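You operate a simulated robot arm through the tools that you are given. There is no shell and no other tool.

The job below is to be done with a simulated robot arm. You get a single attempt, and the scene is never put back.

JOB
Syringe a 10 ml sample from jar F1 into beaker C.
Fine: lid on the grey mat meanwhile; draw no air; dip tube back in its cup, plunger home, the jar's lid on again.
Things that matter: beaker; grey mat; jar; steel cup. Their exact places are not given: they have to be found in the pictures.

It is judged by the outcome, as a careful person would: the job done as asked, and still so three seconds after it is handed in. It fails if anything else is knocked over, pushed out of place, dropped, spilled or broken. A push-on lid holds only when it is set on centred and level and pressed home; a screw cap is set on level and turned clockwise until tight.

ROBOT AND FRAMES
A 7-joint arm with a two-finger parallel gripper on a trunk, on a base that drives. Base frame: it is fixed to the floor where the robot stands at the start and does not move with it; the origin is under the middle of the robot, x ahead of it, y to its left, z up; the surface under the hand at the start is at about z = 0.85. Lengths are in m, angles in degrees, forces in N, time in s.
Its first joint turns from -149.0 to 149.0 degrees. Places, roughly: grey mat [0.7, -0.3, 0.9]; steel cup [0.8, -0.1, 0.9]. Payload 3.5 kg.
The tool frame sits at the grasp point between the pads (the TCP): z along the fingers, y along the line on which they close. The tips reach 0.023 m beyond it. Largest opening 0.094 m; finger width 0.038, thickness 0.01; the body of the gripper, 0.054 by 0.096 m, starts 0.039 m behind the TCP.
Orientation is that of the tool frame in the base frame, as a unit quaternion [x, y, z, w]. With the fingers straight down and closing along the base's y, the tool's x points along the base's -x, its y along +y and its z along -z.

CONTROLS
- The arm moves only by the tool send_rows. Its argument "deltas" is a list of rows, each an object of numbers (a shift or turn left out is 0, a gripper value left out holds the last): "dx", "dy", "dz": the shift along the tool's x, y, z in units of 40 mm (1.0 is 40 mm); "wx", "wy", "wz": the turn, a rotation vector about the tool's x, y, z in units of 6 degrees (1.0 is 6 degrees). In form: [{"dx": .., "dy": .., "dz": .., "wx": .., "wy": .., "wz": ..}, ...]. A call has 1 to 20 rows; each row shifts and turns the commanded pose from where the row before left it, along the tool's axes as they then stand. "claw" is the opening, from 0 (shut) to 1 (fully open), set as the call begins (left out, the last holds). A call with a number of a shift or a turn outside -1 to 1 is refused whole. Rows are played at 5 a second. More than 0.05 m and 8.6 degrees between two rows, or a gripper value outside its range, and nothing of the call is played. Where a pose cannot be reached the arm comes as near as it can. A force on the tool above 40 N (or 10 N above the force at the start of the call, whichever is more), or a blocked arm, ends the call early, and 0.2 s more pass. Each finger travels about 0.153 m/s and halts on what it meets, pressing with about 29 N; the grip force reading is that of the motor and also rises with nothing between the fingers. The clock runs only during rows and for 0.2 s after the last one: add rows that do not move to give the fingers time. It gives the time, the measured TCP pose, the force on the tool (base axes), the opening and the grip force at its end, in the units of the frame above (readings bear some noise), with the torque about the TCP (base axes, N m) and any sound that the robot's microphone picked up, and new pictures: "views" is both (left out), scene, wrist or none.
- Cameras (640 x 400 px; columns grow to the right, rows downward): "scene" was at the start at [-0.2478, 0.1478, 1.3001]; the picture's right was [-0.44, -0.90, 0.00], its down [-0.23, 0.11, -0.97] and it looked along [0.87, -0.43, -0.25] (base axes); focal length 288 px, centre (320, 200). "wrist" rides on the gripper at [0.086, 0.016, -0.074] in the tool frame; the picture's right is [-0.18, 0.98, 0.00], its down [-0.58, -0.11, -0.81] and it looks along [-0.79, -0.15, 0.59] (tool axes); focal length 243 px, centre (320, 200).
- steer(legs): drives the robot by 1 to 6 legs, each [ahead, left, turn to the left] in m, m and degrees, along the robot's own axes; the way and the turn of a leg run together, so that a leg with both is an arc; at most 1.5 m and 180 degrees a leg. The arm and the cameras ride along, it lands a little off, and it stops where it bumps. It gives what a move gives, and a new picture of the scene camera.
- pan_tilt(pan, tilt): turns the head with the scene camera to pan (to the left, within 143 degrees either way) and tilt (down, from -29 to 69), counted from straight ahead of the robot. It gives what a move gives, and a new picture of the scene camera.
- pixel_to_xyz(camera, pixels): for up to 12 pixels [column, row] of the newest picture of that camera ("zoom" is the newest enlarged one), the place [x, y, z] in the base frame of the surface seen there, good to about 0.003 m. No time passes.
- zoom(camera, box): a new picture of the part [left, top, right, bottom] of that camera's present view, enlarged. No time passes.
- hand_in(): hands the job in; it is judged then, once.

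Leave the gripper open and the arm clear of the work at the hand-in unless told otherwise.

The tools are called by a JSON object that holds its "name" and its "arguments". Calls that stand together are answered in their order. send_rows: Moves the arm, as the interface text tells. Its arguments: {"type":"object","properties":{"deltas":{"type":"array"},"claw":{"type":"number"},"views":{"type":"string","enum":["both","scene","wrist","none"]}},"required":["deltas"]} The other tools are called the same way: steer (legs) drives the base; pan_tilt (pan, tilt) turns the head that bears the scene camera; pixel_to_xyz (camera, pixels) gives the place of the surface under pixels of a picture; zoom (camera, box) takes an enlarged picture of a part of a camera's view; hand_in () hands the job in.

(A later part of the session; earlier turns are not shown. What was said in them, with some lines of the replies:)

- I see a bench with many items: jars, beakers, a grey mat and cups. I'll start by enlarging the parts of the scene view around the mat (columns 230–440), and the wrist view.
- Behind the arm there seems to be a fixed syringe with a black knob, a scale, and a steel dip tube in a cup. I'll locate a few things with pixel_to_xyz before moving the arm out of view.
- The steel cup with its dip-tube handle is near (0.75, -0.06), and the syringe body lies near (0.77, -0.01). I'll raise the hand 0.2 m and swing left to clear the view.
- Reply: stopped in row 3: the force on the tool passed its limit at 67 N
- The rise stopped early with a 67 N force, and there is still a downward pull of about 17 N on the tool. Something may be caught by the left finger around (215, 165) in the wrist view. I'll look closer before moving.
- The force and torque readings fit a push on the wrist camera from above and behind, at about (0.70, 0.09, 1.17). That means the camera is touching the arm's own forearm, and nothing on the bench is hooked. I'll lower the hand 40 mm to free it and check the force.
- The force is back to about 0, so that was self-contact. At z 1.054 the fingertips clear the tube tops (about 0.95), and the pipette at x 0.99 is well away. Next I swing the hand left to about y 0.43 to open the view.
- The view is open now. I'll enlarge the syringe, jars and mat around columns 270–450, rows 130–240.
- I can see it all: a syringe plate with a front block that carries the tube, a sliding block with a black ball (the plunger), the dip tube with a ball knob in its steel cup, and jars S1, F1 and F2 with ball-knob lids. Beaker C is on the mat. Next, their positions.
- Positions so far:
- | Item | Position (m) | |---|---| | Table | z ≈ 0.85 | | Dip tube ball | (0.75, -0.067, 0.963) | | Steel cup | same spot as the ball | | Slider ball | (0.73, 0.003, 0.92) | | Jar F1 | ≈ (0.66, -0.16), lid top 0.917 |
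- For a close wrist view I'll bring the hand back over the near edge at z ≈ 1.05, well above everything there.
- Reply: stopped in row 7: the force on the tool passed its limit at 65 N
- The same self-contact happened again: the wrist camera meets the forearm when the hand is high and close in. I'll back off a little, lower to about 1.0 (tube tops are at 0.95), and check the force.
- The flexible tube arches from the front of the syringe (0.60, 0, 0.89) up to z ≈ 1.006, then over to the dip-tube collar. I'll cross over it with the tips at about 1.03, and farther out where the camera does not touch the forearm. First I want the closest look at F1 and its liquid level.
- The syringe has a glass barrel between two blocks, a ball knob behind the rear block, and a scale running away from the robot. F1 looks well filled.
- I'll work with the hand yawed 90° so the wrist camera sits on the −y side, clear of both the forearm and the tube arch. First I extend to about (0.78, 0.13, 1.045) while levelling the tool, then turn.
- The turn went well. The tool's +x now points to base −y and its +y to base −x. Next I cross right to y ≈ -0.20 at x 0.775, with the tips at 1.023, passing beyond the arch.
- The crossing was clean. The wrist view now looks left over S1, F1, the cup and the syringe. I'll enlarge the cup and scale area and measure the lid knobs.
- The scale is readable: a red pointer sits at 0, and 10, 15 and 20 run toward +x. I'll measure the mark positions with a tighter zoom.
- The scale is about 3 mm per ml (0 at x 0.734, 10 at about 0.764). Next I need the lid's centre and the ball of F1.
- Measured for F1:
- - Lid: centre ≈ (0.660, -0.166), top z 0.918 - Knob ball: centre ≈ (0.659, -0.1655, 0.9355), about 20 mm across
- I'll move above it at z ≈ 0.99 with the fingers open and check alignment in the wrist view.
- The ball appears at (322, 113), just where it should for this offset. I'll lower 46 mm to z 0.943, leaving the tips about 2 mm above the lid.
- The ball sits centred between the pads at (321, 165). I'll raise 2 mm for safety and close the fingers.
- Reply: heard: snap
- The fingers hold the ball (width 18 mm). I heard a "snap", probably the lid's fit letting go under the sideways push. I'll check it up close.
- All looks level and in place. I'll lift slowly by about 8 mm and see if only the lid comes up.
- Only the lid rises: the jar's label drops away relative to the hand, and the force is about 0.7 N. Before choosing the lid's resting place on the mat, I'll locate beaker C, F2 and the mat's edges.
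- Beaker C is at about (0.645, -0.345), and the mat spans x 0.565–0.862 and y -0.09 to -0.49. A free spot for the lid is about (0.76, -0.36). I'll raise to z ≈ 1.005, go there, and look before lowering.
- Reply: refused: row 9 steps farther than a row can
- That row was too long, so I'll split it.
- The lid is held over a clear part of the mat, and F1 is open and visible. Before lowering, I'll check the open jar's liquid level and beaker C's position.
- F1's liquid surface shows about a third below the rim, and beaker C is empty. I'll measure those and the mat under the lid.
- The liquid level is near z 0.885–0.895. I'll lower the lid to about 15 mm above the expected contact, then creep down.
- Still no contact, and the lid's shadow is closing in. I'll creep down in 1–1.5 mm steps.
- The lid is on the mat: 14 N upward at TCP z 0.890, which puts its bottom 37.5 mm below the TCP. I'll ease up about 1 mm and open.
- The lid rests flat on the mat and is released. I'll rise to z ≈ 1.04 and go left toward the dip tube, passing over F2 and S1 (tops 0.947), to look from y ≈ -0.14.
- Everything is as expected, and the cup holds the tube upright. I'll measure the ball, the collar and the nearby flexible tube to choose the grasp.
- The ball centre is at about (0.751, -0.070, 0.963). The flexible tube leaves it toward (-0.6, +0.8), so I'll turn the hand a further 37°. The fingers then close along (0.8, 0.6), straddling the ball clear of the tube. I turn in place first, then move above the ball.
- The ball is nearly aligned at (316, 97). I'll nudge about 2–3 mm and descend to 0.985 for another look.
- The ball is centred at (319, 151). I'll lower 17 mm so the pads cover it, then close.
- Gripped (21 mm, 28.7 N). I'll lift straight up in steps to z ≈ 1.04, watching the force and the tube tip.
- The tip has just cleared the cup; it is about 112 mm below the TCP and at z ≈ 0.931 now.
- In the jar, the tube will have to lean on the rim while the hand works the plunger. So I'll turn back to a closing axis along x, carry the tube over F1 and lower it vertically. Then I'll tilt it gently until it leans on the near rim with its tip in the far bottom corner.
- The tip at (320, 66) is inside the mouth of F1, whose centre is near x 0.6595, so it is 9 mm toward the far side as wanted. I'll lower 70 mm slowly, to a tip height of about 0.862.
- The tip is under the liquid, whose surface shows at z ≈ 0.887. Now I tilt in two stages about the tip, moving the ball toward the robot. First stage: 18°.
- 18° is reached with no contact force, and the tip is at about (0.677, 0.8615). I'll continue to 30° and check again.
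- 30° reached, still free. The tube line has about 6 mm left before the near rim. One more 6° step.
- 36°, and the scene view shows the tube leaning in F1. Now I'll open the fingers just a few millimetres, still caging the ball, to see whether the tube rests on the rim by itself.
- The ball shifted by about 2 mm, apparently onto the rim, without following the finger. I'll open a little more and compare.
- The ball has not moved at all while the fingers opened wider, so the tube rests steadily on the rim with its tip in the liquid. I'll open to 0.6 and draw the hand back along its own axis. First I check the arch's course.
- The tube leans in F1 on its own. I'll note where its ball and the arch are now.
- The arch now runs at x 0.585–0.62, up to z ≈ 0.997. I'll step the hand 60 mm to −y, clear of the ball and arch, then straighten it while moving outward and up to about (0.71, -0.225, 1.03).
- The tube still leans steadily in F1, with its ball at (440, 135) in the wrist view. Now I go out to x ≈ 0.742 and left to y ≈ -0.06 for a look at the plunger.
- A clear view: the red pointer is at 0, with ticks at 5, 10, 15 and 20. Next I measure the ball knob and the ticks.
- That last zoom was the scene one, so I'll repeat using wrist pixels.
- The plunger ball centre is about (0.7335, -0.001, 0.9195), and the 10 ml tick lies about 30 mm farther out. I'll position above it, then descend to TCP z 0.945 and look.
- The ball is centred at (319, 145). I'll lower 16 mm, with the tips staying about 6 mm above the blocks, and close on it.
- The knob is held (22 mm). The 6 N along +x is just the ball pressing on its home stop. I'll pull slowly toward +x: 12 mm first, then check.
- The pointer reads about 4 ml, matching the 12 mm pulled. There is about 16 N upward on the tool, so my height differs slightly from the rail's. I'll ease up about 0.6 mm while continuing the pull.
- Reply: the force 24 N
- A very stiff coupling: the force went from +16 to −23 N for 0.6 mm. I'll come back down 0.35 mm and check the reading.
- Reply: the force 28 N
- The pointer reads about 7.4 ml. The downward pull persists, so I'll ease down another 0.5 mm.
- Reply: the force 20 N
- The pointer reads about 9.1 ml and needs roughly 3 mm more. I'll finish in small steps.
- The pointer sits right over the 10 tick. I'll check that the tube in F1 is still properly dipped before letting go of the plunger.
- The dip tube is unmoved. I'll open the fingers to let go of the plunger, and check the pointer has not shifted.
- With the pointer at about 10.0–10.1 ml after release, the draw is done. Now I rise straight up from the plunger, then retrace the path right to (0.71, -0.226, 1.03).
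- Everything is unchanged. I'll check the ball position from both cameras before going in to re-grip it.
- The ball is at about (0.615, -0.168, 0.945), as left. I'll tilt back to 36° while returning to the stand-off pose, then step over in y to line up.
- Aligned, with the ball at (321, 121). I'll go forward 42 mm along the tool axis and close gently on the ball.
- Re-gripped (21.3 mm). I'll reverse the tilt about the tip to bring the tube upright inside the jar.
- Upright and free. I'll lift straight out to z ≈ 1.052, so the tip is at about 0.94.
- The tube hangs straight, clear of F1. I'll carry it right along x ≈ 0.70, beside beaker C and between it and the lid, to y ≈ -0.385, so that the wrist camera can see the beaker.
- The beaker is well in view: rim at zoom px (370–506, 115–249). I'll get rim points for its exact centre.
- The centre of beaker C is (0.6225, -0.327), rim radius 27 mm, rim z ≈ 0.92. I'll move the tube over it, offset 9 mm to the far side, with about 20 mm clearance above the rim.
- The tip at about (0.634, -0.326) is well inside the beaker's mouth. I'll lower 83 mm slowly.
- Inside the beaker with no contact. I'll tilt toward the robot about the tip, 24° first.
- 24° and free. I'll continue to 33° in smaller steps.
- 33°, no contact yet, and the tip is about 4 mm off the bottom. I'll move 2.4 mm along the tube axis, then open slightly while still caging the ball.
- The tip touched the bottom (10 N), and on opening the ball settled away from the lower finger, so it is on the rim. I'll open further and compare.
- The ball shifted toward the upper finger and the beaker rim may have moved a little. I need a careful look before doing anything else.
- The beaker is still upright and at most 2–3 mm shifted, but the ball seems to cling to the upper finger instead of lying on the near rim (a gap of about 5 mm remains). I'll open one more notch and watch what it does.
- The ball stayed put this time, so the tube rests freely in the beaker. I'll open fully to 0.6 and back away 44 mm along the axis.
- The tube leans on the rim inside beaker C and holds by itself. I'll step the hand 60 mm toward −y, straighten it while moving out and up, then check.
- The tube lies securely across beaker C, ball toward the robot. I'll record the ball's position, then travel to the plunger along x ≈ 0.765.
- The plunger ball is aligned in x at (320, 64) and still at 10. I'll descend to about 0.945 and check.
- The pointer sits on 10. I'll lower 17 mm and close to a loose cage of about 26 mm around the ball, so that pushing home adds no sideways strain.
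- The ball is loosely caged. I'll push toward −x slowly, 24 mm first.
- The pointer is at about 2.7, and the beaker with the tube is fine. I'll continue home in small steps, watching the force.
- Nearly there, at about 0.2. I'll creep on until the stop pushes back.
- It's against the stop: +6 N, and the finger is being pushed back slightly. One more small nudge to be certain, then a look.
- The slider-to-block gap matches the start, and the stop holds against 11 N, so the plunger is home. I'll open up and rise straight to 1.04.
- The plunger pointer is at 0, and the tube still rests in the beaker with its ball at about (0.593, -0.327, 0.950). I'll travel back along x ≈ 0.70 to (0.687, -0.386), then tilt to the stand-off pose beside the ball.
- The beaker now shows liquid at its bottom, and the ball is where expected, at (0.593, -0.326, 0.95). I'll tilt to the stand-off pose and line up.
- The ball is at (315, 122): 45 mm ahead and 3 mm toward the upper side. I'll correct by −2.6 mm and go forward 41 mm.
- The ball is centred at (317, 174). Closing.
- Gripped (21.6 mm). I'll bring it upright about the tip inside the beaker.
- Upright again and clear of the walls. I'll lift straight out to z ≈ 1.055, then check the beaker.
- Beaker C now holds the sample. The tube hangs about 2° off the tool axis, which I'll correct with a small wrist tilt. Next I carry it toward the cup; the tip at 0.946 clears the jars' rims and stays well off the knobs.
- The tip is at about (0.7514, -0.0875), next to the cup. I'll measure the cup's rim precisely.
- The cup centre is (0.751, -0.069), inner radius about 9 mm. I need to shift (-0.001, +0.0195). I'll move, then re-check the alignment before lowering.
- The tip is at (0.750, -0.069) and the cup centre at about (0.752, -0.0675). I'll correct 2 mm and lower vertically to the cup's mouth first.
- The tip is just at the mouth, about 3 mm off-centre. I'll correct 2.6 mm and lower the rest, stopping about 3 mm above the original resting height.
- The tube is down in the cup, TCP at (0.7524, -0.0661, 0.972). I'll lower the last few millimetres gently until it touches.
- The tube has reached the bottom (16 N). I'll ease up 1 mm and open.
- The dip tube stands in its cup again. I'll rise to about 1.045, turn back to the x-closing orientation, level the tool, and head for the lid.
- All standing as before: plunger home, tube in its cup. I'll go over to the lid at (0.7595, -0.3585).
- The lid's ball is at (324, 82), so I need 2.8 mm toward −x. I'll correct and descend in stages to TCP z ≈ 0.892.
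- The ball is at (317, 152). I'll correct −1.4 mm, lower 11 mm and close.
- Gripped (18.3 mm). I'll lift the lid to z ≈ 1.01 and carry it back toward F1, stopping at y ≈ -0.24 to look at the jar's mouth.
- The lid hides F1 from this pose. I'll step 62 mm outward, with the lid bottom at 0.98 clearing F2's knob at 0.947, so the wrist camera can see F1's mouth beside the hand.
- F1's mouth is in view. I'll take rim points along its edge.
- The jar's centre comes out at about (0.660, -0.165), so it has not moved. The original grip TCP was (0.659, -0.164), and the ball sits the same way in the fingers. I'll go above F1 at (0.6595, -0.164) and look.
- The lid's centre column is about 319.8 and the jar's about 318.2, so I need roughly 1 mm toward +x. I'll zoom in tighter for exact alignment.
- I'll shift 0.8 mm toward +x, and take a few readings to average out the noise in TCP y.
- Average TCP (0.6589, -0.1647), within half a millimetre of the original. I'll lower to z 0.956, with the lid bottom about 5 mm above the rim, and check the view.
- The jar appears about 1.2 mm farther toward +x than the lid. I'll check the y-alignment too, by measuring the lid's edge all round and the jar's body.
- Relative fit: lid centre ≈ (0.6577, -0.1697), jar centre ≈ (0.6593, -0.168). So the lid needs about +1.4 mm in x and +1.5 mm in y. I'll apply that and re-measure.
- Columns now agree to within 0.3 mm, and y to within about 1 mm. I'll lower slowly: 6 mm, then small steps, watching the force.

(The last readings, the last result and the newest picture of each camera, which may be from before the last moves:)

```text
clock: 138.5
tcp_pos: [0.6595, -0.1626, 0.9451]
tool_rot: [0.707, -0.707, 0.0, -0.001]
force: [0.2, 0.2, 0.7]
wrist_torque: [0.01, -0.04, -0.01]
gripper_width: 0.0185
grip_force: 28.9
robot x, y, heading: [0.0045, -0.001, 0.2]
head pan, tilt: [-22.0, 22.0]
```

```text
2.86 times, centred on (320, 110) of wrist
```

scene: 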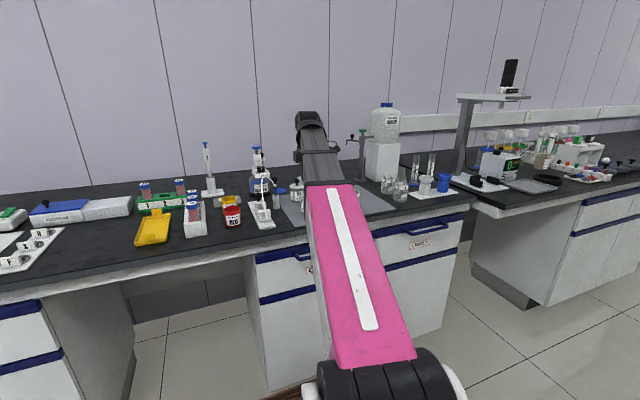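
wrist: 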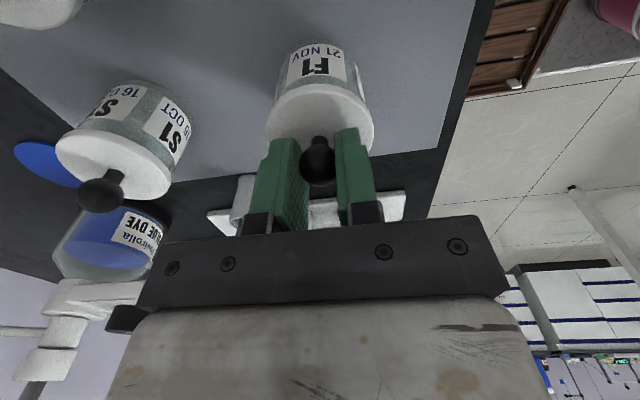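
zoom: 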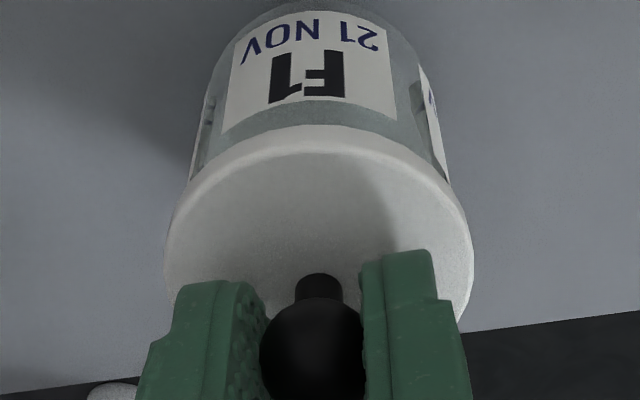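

No force yet. Continuing down in 1 mm steps.

{"name": "send_rows", "arguments": {"deltas": [{"dz": 0.025}, {"dz": 0.025}, {}], "views": "none"}}

```text
clock: 139.3
tcp_pos: [0.6597, -0.1623, 0.9444]
tool_rot: [0.707, -0.707, 0.0, -0.002]
force: [0.5, -0.7, 36.6]
wrist_torque: [-0.02, 0.0, -0.02]
gripper_width: 0.0185
grip_force: 28.9
robot x, y, heading: [-0.0012, 0.0033, -0.0]
head pan, tilt: [-22.0, 22.0]
```

Firm contact: 36.6 N at TCP z 0.9444, the expected seating height. I heard no click yet, so I'll press a touch more.

{"name": "send_rows", "arguments": {"deltas": [{"dz": 0.012}, {}], "views": "wrist"}}

{"name": "zoom", "arguments": {"camera": "wrist", "box": [250, 40, 390, 180]}}

```text
clock: 139.9
tcp_pos: [0.6604, -0.1636, 0.9428]
tool_rot: [-0.707, 0.707, 0.0, 0.001]
force: [-1.2, -2.1, 36.9]
wrist_torque: [-0.12, 0.02, -0.03]
gripper_width: 0.0184
grip_force: 29.2
robot x, y, heading: [0.0003, -0.0016, -0.0]
head pan, tilt: [-22.0, 22.0]
```

wrist: 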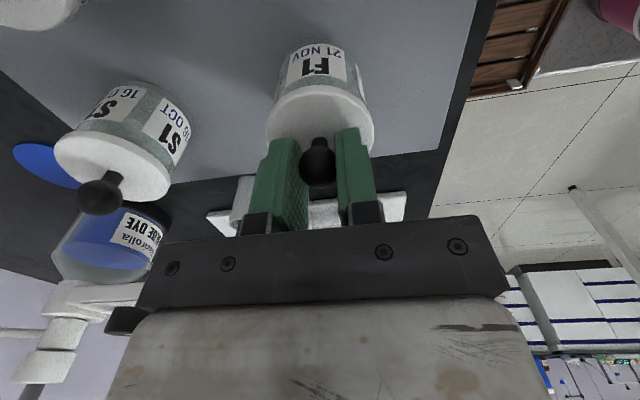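

```text
2.86 times, centred on (320, 110) of wrist
```

zoom: 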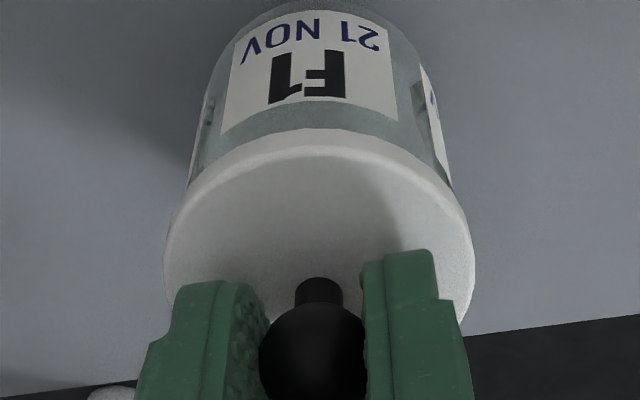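

The force saturates at 37 N because the ball is sliding in the grip, and the lid height matches the original seat. I'll open while still pressing so nothing gets pulled up, then press on the top of the ball with closed fingertips.

{"name": "send_rows", "arguments": {"deltas": [{}, {}, {}], "claw": 0.5, "views": "wrist"}}

{"name": "zoom", "arguments": {"camera": "wrist", "box": [250, 40, 390, 200]}}

```text
clock: 140.7
tcp_pos: [0.6598, -0.1643, 0.942]
tool_rot: [-0.707, 0.707, 0.0, 0.002]
force: [-0.4, 0.6, 0.3]
wrist_torque: [0.0, 0.04, 0.0]
gripper_width: 0.0469
grip_force: 0.2
robot x, y, heading: [0.0018, -0.0002, -0.2]
head pan, tilt: [-22.0, 22.0]
heard: snap
```

wrist: 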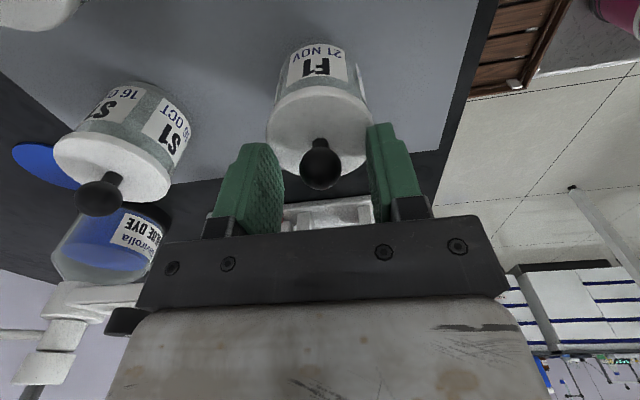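

```text
2.50 times, centred on (320, 120) of wrist
```

zoom: 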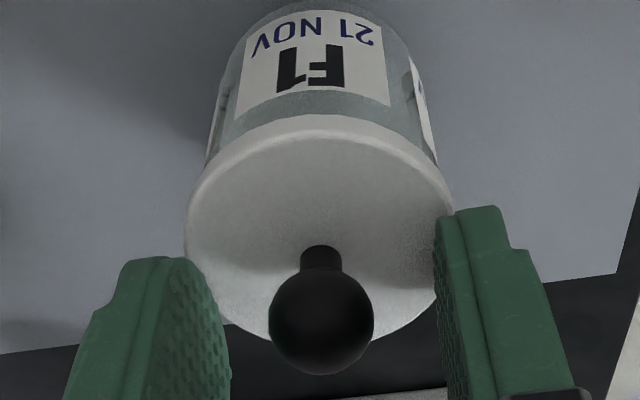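

I heard "snap" as the press was released, so the lid clicked on. I'll rise straight up and inspect the lid against S1 and F2.

{"name": "send_rows", "arguments": {"deltas": [{"dz": -0.3}, {"dz": -0.6}, {"dz": -0.7}, {"dx": 0.9}, {"dx": 0.9}, {"dx": 0.9}, {}]}}

{"name": "zoom", "arguments": {"camera": "scene", "box": [280, 170, 340, 220]}}

{"name": "zoom", "arguments": {"camera": "wrist", "box": [220, 60, 420, 220]}}

```text
clock: 142.3
tcp_pos: [0.6567, -0.2715, 1.0062]
tool_rot: [-0.707, 0.707, 0.0, 0.002]
force: [0.5, -0.5, -0.2]
wrist_torque: [0.04, 0.0, 0.0]
gripper_width: 0.0468
grip_force: 0.0
robot x, y, heading: [-0.001, -0.0025, 0.3]
head pan, tilt: [-22.0, 22.0]
```

scene: 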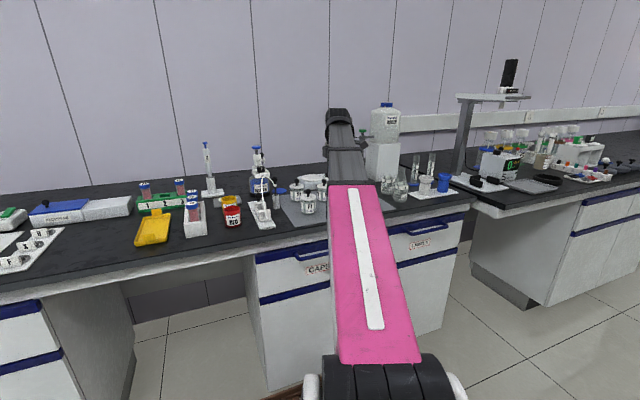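
wrist: 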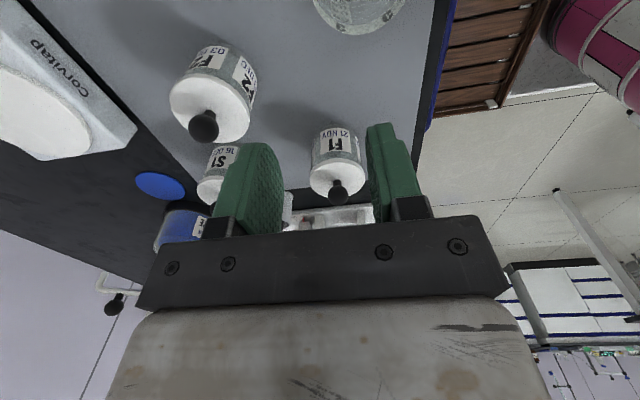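

```text
8.00 times, centred on (310, 195) of scene
```

zoom: 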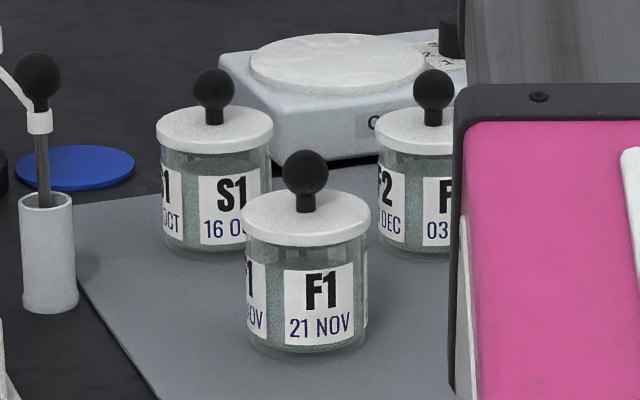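

```text
2.50 times, centred on (320, 140) of wrist
```

zoom: 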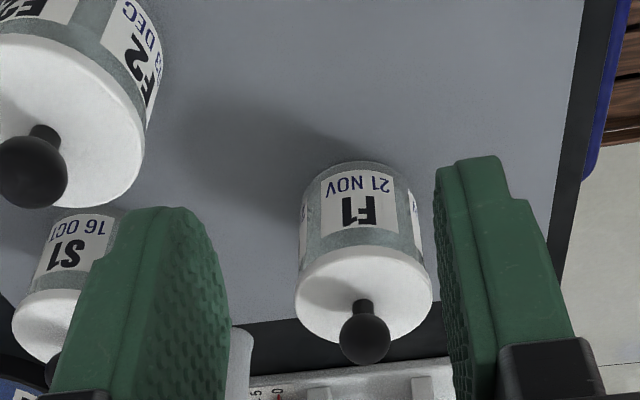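

The lid looks level and centred. I'll compare its height with S1 and F2 at higher zoom to be sure it is fully home.

{"name": "zoom", "arguments": {"camera": "scene", "box": [293, 185, 325, 217]}}

{"name": "zoom", "arguments": {"camera": "scene", "box": [285, 173, 317, 205]}}

{"name": "zoom", "arguments": {"camera": "wrist", "box": [295, 110, 385, 210]}}

```text
12.50 times, centred on (309, 201) of scene
```

zoom: 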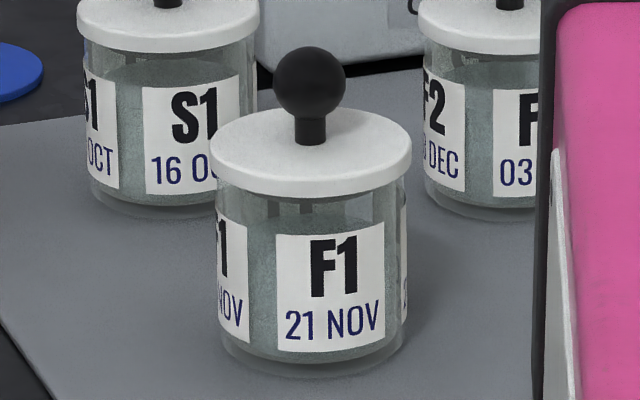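

```text
12.50 times, centred on (301, 189) of scene
```

zoom: 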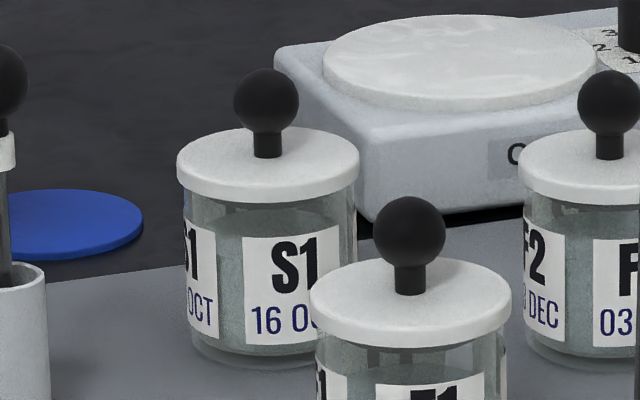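

```text
4.00 times, centred on (340, 160) of wrist
```

zoom: 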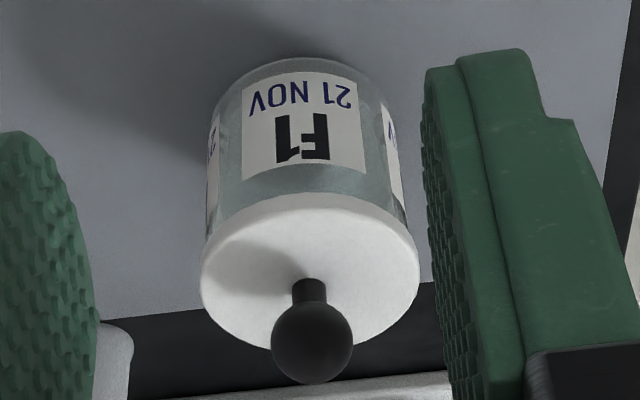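

F1's lid sits at the same height and gap as S1's: level and centred. As a final safeguard I'll press straight down on its ball with the closed fingertips, which cannot push it sideways. First I close the fingers and position above.

{"name": "send_rows", "arguments": {"deltas": [{}, {"dx": -0.9, "dy": -0.03}, {"dx": -0.9, "dy": -0.03}, {"dx": -0.86}, {"dz": 0.2}, {"dz": 0.3}, {}], "claw": 0, "views": "wrist"}}

{"name": "zoom", "arguments": {"camera": "wrist", "box": [240, 60, 400, 200]}}

```text
clock: 143.9
tcp_pos: [0.662, -0.1651, 0.9877]
tool_rot: [0.707, -0.707, 0.001, -0.001]
force: [0.2, 0.3, 0.6]
wrist_torque: [0.02, 0.01, 0.01]
gripper_width: 0.0003
grip_force: 28.4
robot x, y, heading: [0.0006, 0.0011, -0.0]
head pan, tilt: [-22.0, 22.0]
```

wrist: 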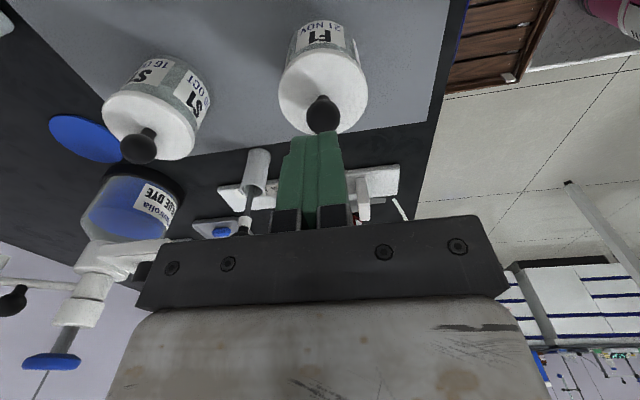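

```text
2.86 times, centred on (320, 130) of wrist
```

zoom: 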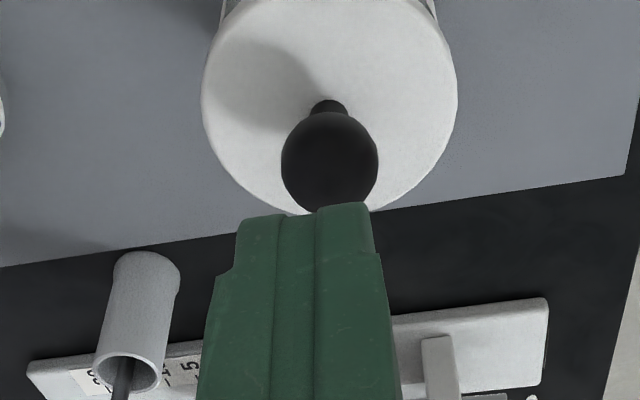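

The ball is about 2.5 mm to −x of the fingertip centre. I'll correct and come down to just above it.

{"name": "send_rows", "arguments": {"deltas": [{"dy": 0.06}, {"dz": 0.2}, {"dz": 0.2}, {}], "views": "wrist"}}

{"name": "zoom", "arguments": {"camera": "wrist", "box": [240, 60, 400, 200]}}

```text
clock: 144.9
tcp_pos: [0.6602, -0.1654, 0.9702]
tool_rot: [-0.707, 0.707, -0.001, 0.001]
force: [0.1, 0.0, 0.5]
wrist_torque: [-0.06, 0.0, 0.01]
gripper_width: 0.0001
grip_force: 29.1
robot x, y, heading: [-0.0021, 0.0028, 0.1]
head pan, tilt: [-22.0, 22.0]
```

wrist: 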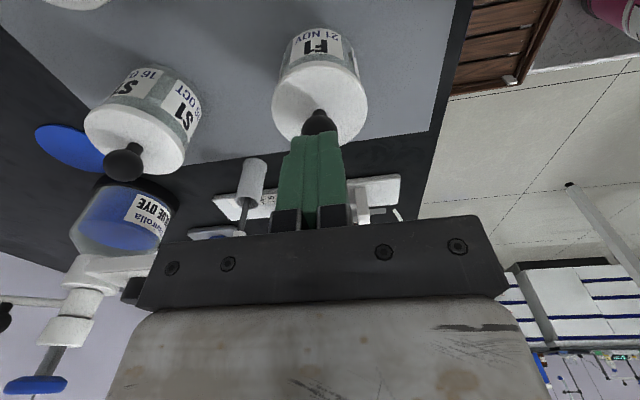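

```text
2.86 times, centred on (320, 130) of wrist
```

zoom: 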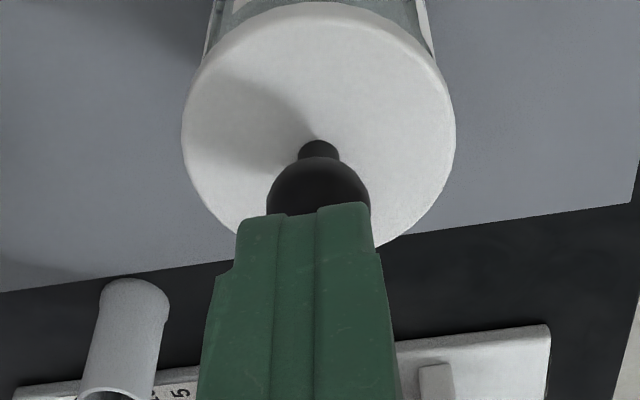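

Centred just above the ball. I'll creep down and press.

{"name": "send_rows", "arguments": {"deltas": [{"dz": 0.025}, {"dz": 0.025}, {"dz": 0.02}, {}], "views": "none"}}

```text
clock: 145.9
tcp_pos: [0.6592, -0.1641, 0.9675]
tool_rot: [-0.707, 0.707, 0.0, 0.001]
force: [0.2, -1.3, -0.2]
wrist_torque: [-0.02, -0.01, -0.02]
gripper_width: 0.0
grip_force: 29.4
robot x, y, heading: [0.0005, 0.0047, -0.3]
head pan, tilt: [-22.0, 22.0]
```

{"name": "send_rows", "arguments": {"deltas": [{"dz": 0.02}, {"dz": 0.02}, {}], "views": "none"}}

```text
clock: 146.7
tcp_pos: [0.6607, -0.1654, 0.967]
tool_rot: [0.707, -0.707, 0.0, -0.002]
force: [0.6, 1.9, 26.3]
wrist_torque: [0.04, 0.01, 0.01]
gripper_width: 0.0
grip_force: 29.0
robot x, y, heading: [-0.001, -0.0048, 0.1]
head pan, tilt: [-22.0, 22.0]
```

26 N, with no new sound. A little more to about 36 N, then a hold.

{"name": "send_rows", "arguments": {"deltas": [{"dz": 0.006}, {}, {}], "views": "none"}}

```text
clock: 147.4
tcp_pos: [0.6591, -0.165, 0.9665]
tool_rot: [-0.707, 0.707, 0.0, 0.002]
force: [-2.4, 2.5, 15.8]
wrist_torque: [0.03, 0.08, -0.01]
gripper_width: 0.0
grip_force: 28.9
robot x, y, heading: [-0.0009, -0.0008, -0.1]
head pan, tilt: [-22.0, 22.0]
stopped in row 3: the force on the tool passed its limit at 41 N (the readings are from after the stop); the commanded pose is now the measured one
```

It was pressed to 41 N with no further click, so the lid was already home. I'll rise straight up, open the fingers, move clear, and inspect everything.

{"name": "send_rows", "arguments": {"deltas": [{"dz": -0.1}, {"dz": -0.4}, {"dz": -0.6}, {"dz": -0.6}, {}], "views": "wrist"}}

{"name": "zoom", "arguments": {"camera": "wrist", "box": [240, 30, 400, 170]}}

```text
clock: 148.6
tcp_pos: [0.6585, -0.1655, 1.0361]
tool_rot: [0.707, -0.707, -0.001, -0.002]
force: [0.5, 0.2, -0.4]
wrist_torque: [0.0, 0.03, 0.01]
gripper_width: 0.0
grip_force: 29.1
robot x, y, heading: [0.0001, 0.0018, -0.0]
head pan, tilt: [-22.0, 22.0]
```

wrist: 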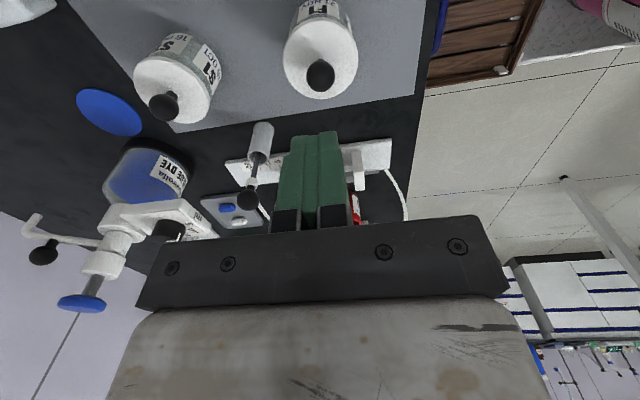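

```text
2.86 times, centred on (320, 100) of wrist
```

zoom: 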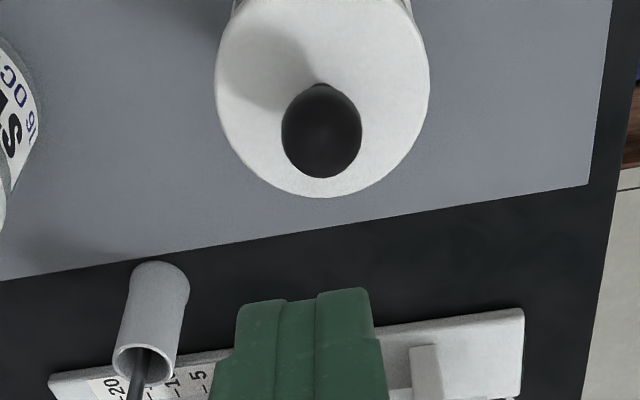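

The lid is level and centred. I'll move right to (0.70, -0.42) above the empty part of the mat, open the fingers, and look back over the whole set.

{"name": "send_rows", "arguments": {"deltas": [{"dx": 0.8, "dy": -0.15}, {"dx": 0.9, "dy": -0.15}, {"dx": 0.9, "dy": -0.15}, {"dx": 0.9, "dy": -0.15}, {"dx": 0.9, "dy": -0.15}, {"dx": 0.9, "dy": -0.15}, {"dx": 0.9, "dy": -0.15}, {}]}}

{"name": "zoom", "arguments": {"camera": "wrist", "box": [260, 20, 480, 200]}}

{"name": "zoom", "arguments": {"camera": "scene", "box": [230, 150, 350, 235]}}

```text
clock: 150.4
tcp_pos: [0.7032, -0.4145, 1.0344]
tool_rot: [-0.707, 0.707, 0.0, 0.002]
force: [0.3, 0.6, 0.5]
wrist_torque: [-0.03, -0.03, -0.03]
gripper_width: 0.0002
grip_force: 29.2
robot x, y, heading: [-0.0023, -0.0013, -0.2]
head pan, tilt: [-22.0, 22.0]
```

scene: 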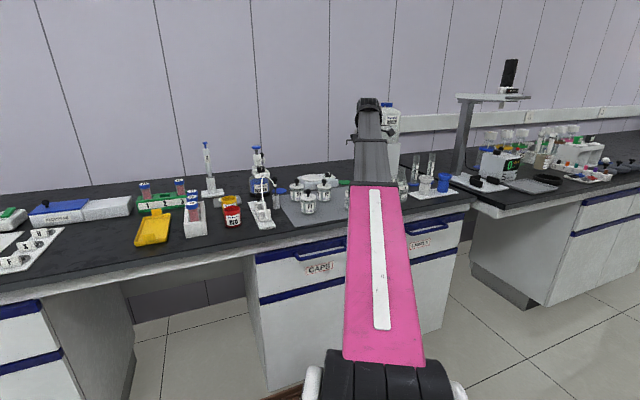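
wrist: 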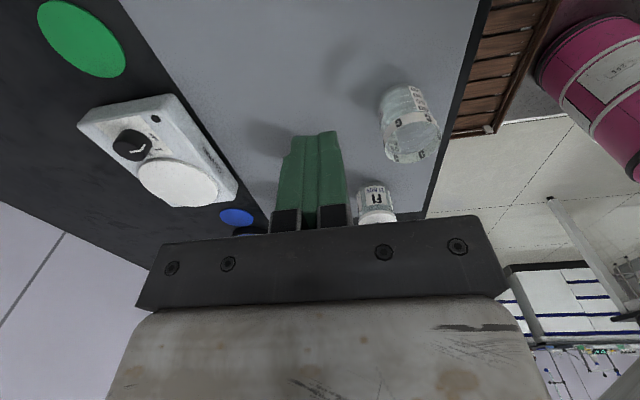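

```text
2.22 times, centred on (370, 110) of wrist
```

zoom: 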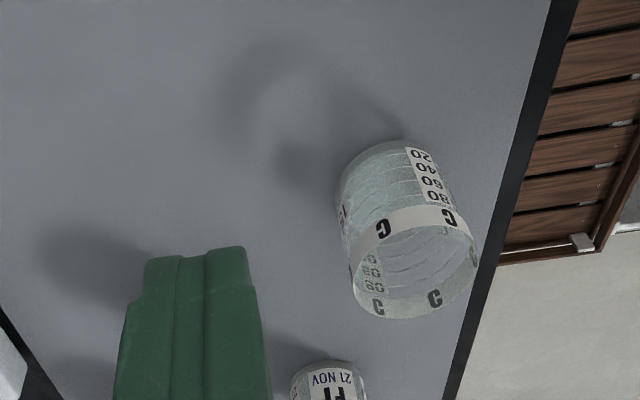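

```text
4.71 times, centred on (290, 192) of scene
```

zoom: 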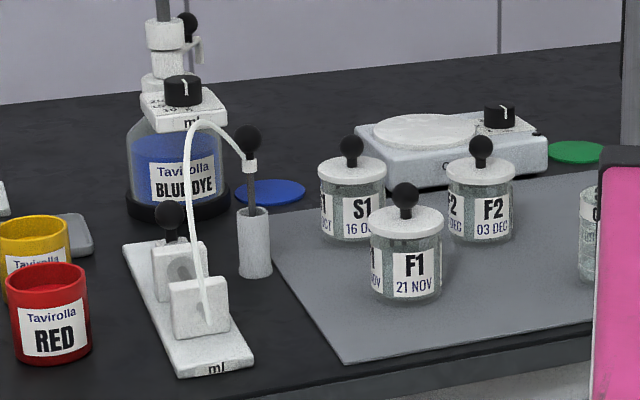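

All is in order: F1 lidded, tube in its cup, plunger at 0, other items untouched. I'll open the fingers and take one more look at beaker C and the plunger.

{"name": "send_rows", "arguments": {"deltas": [{}, {}, {}, {}], "claw": 1, "views": "both"}}

{"name": "zoom", "arguments": {"camera": "wrist", "box": [370, 70, 450, 170]}}

{"name": "zoom", "arguments": {"camera": "scene", "box": [245, 165, 295, 225]}}

{"name": "zoom", "arguments": {"camera": "scene", "box": [285, 165, 345, 220]}}

```text
clock: 151.4
tcp_pos: [0.7037, -0.4144, 1.035]
tool_rot: [0.708, -0.707, 0.0, -0.001]
force: [0.1, 0.6, -0.6]
wrist_torque: [0.02, 0.03, 0.01]
gripper_width: 0.094
grip_force: 0.1
robot x, y, heading: [-0.0007, -0.0043, -0.2]
head pan, tilt: [-22.0, 22.0]
```

scene: 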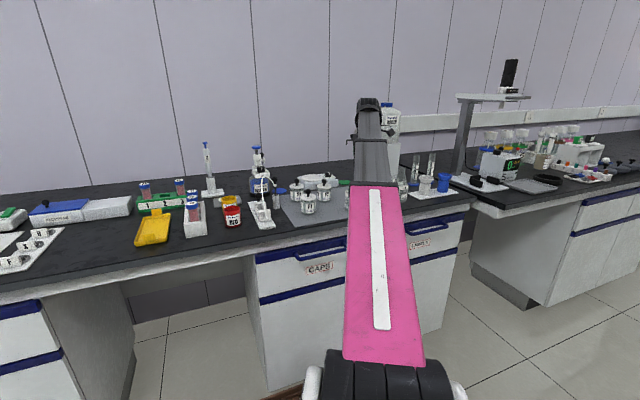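
wrist: 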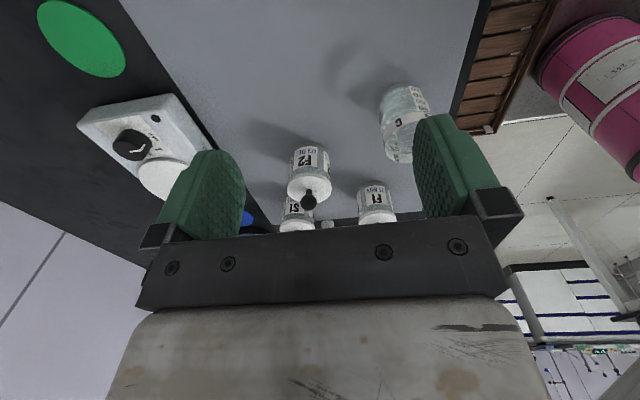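

```text
4.00 times, centred on (410, 120) of wrist
```

zoom: 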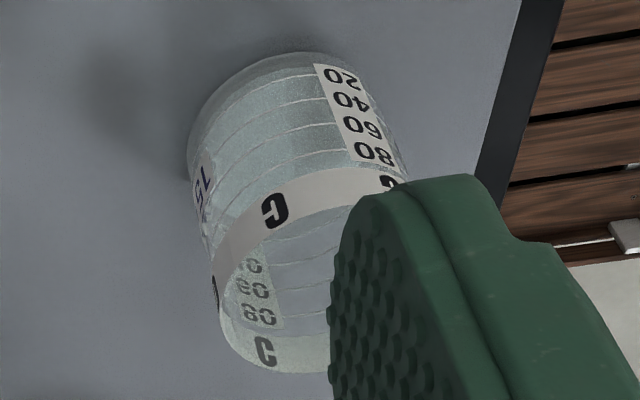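

```text
6.67 times, centred on (270, 195) of scene
```

zoom: 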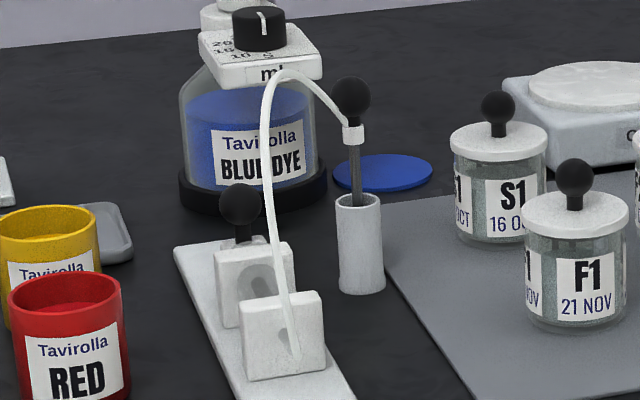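

```text
7.27 times, centred on (315, 192) of scene
```

zoom: 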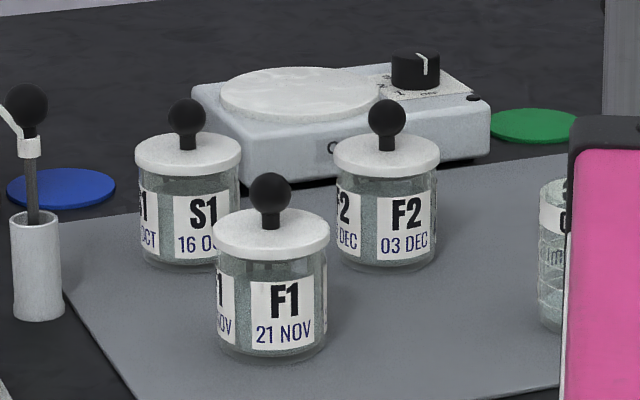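

The job is finished as far as I can check:

- **Sample:** in beaker C.
- **Jar F1:** lid pressed on, level and centred.
- **Dip tube:** upright in its cup.
- **Plunger:** at 0.
- **Hand:** gripper open, arm clear.

Handing in.

{"name": "hand_in", "arguments": {}}

```text
The job is handed in.
```

I moved a sample of about 10 ml from jar F1 into beaker C, and the job is handed in. I don't have the judge's result.

- **Draw:** The plunger pointer read about 10.0–10.1 ml after I let go. The tube tip stayed well below the liquid surface throughout, so no air should have been drawn.
- **Dispense:** I pushed the plunger back to its stop at 0, and beaker C shows liquid below its 20 ml line.
- **Jar F1:** The lid rested on the grey mat during the draw and is now back on. I heard it snap as I let go after pressing it down. Its height matches the lid on S1, and a further press to 41 N gave no second click.
- **Dip tube and arm:** The tube stands in its steel cup. The gripper is open and the arm is clear, above the empty right side of the mat.

While I set the tube down in beaker C, the tip touched the bottom and the beaker may have slid about 2–3 mm. F1 may also have shifted 1–2 mm. Both stayed upright, and I saw nothing else out of place.
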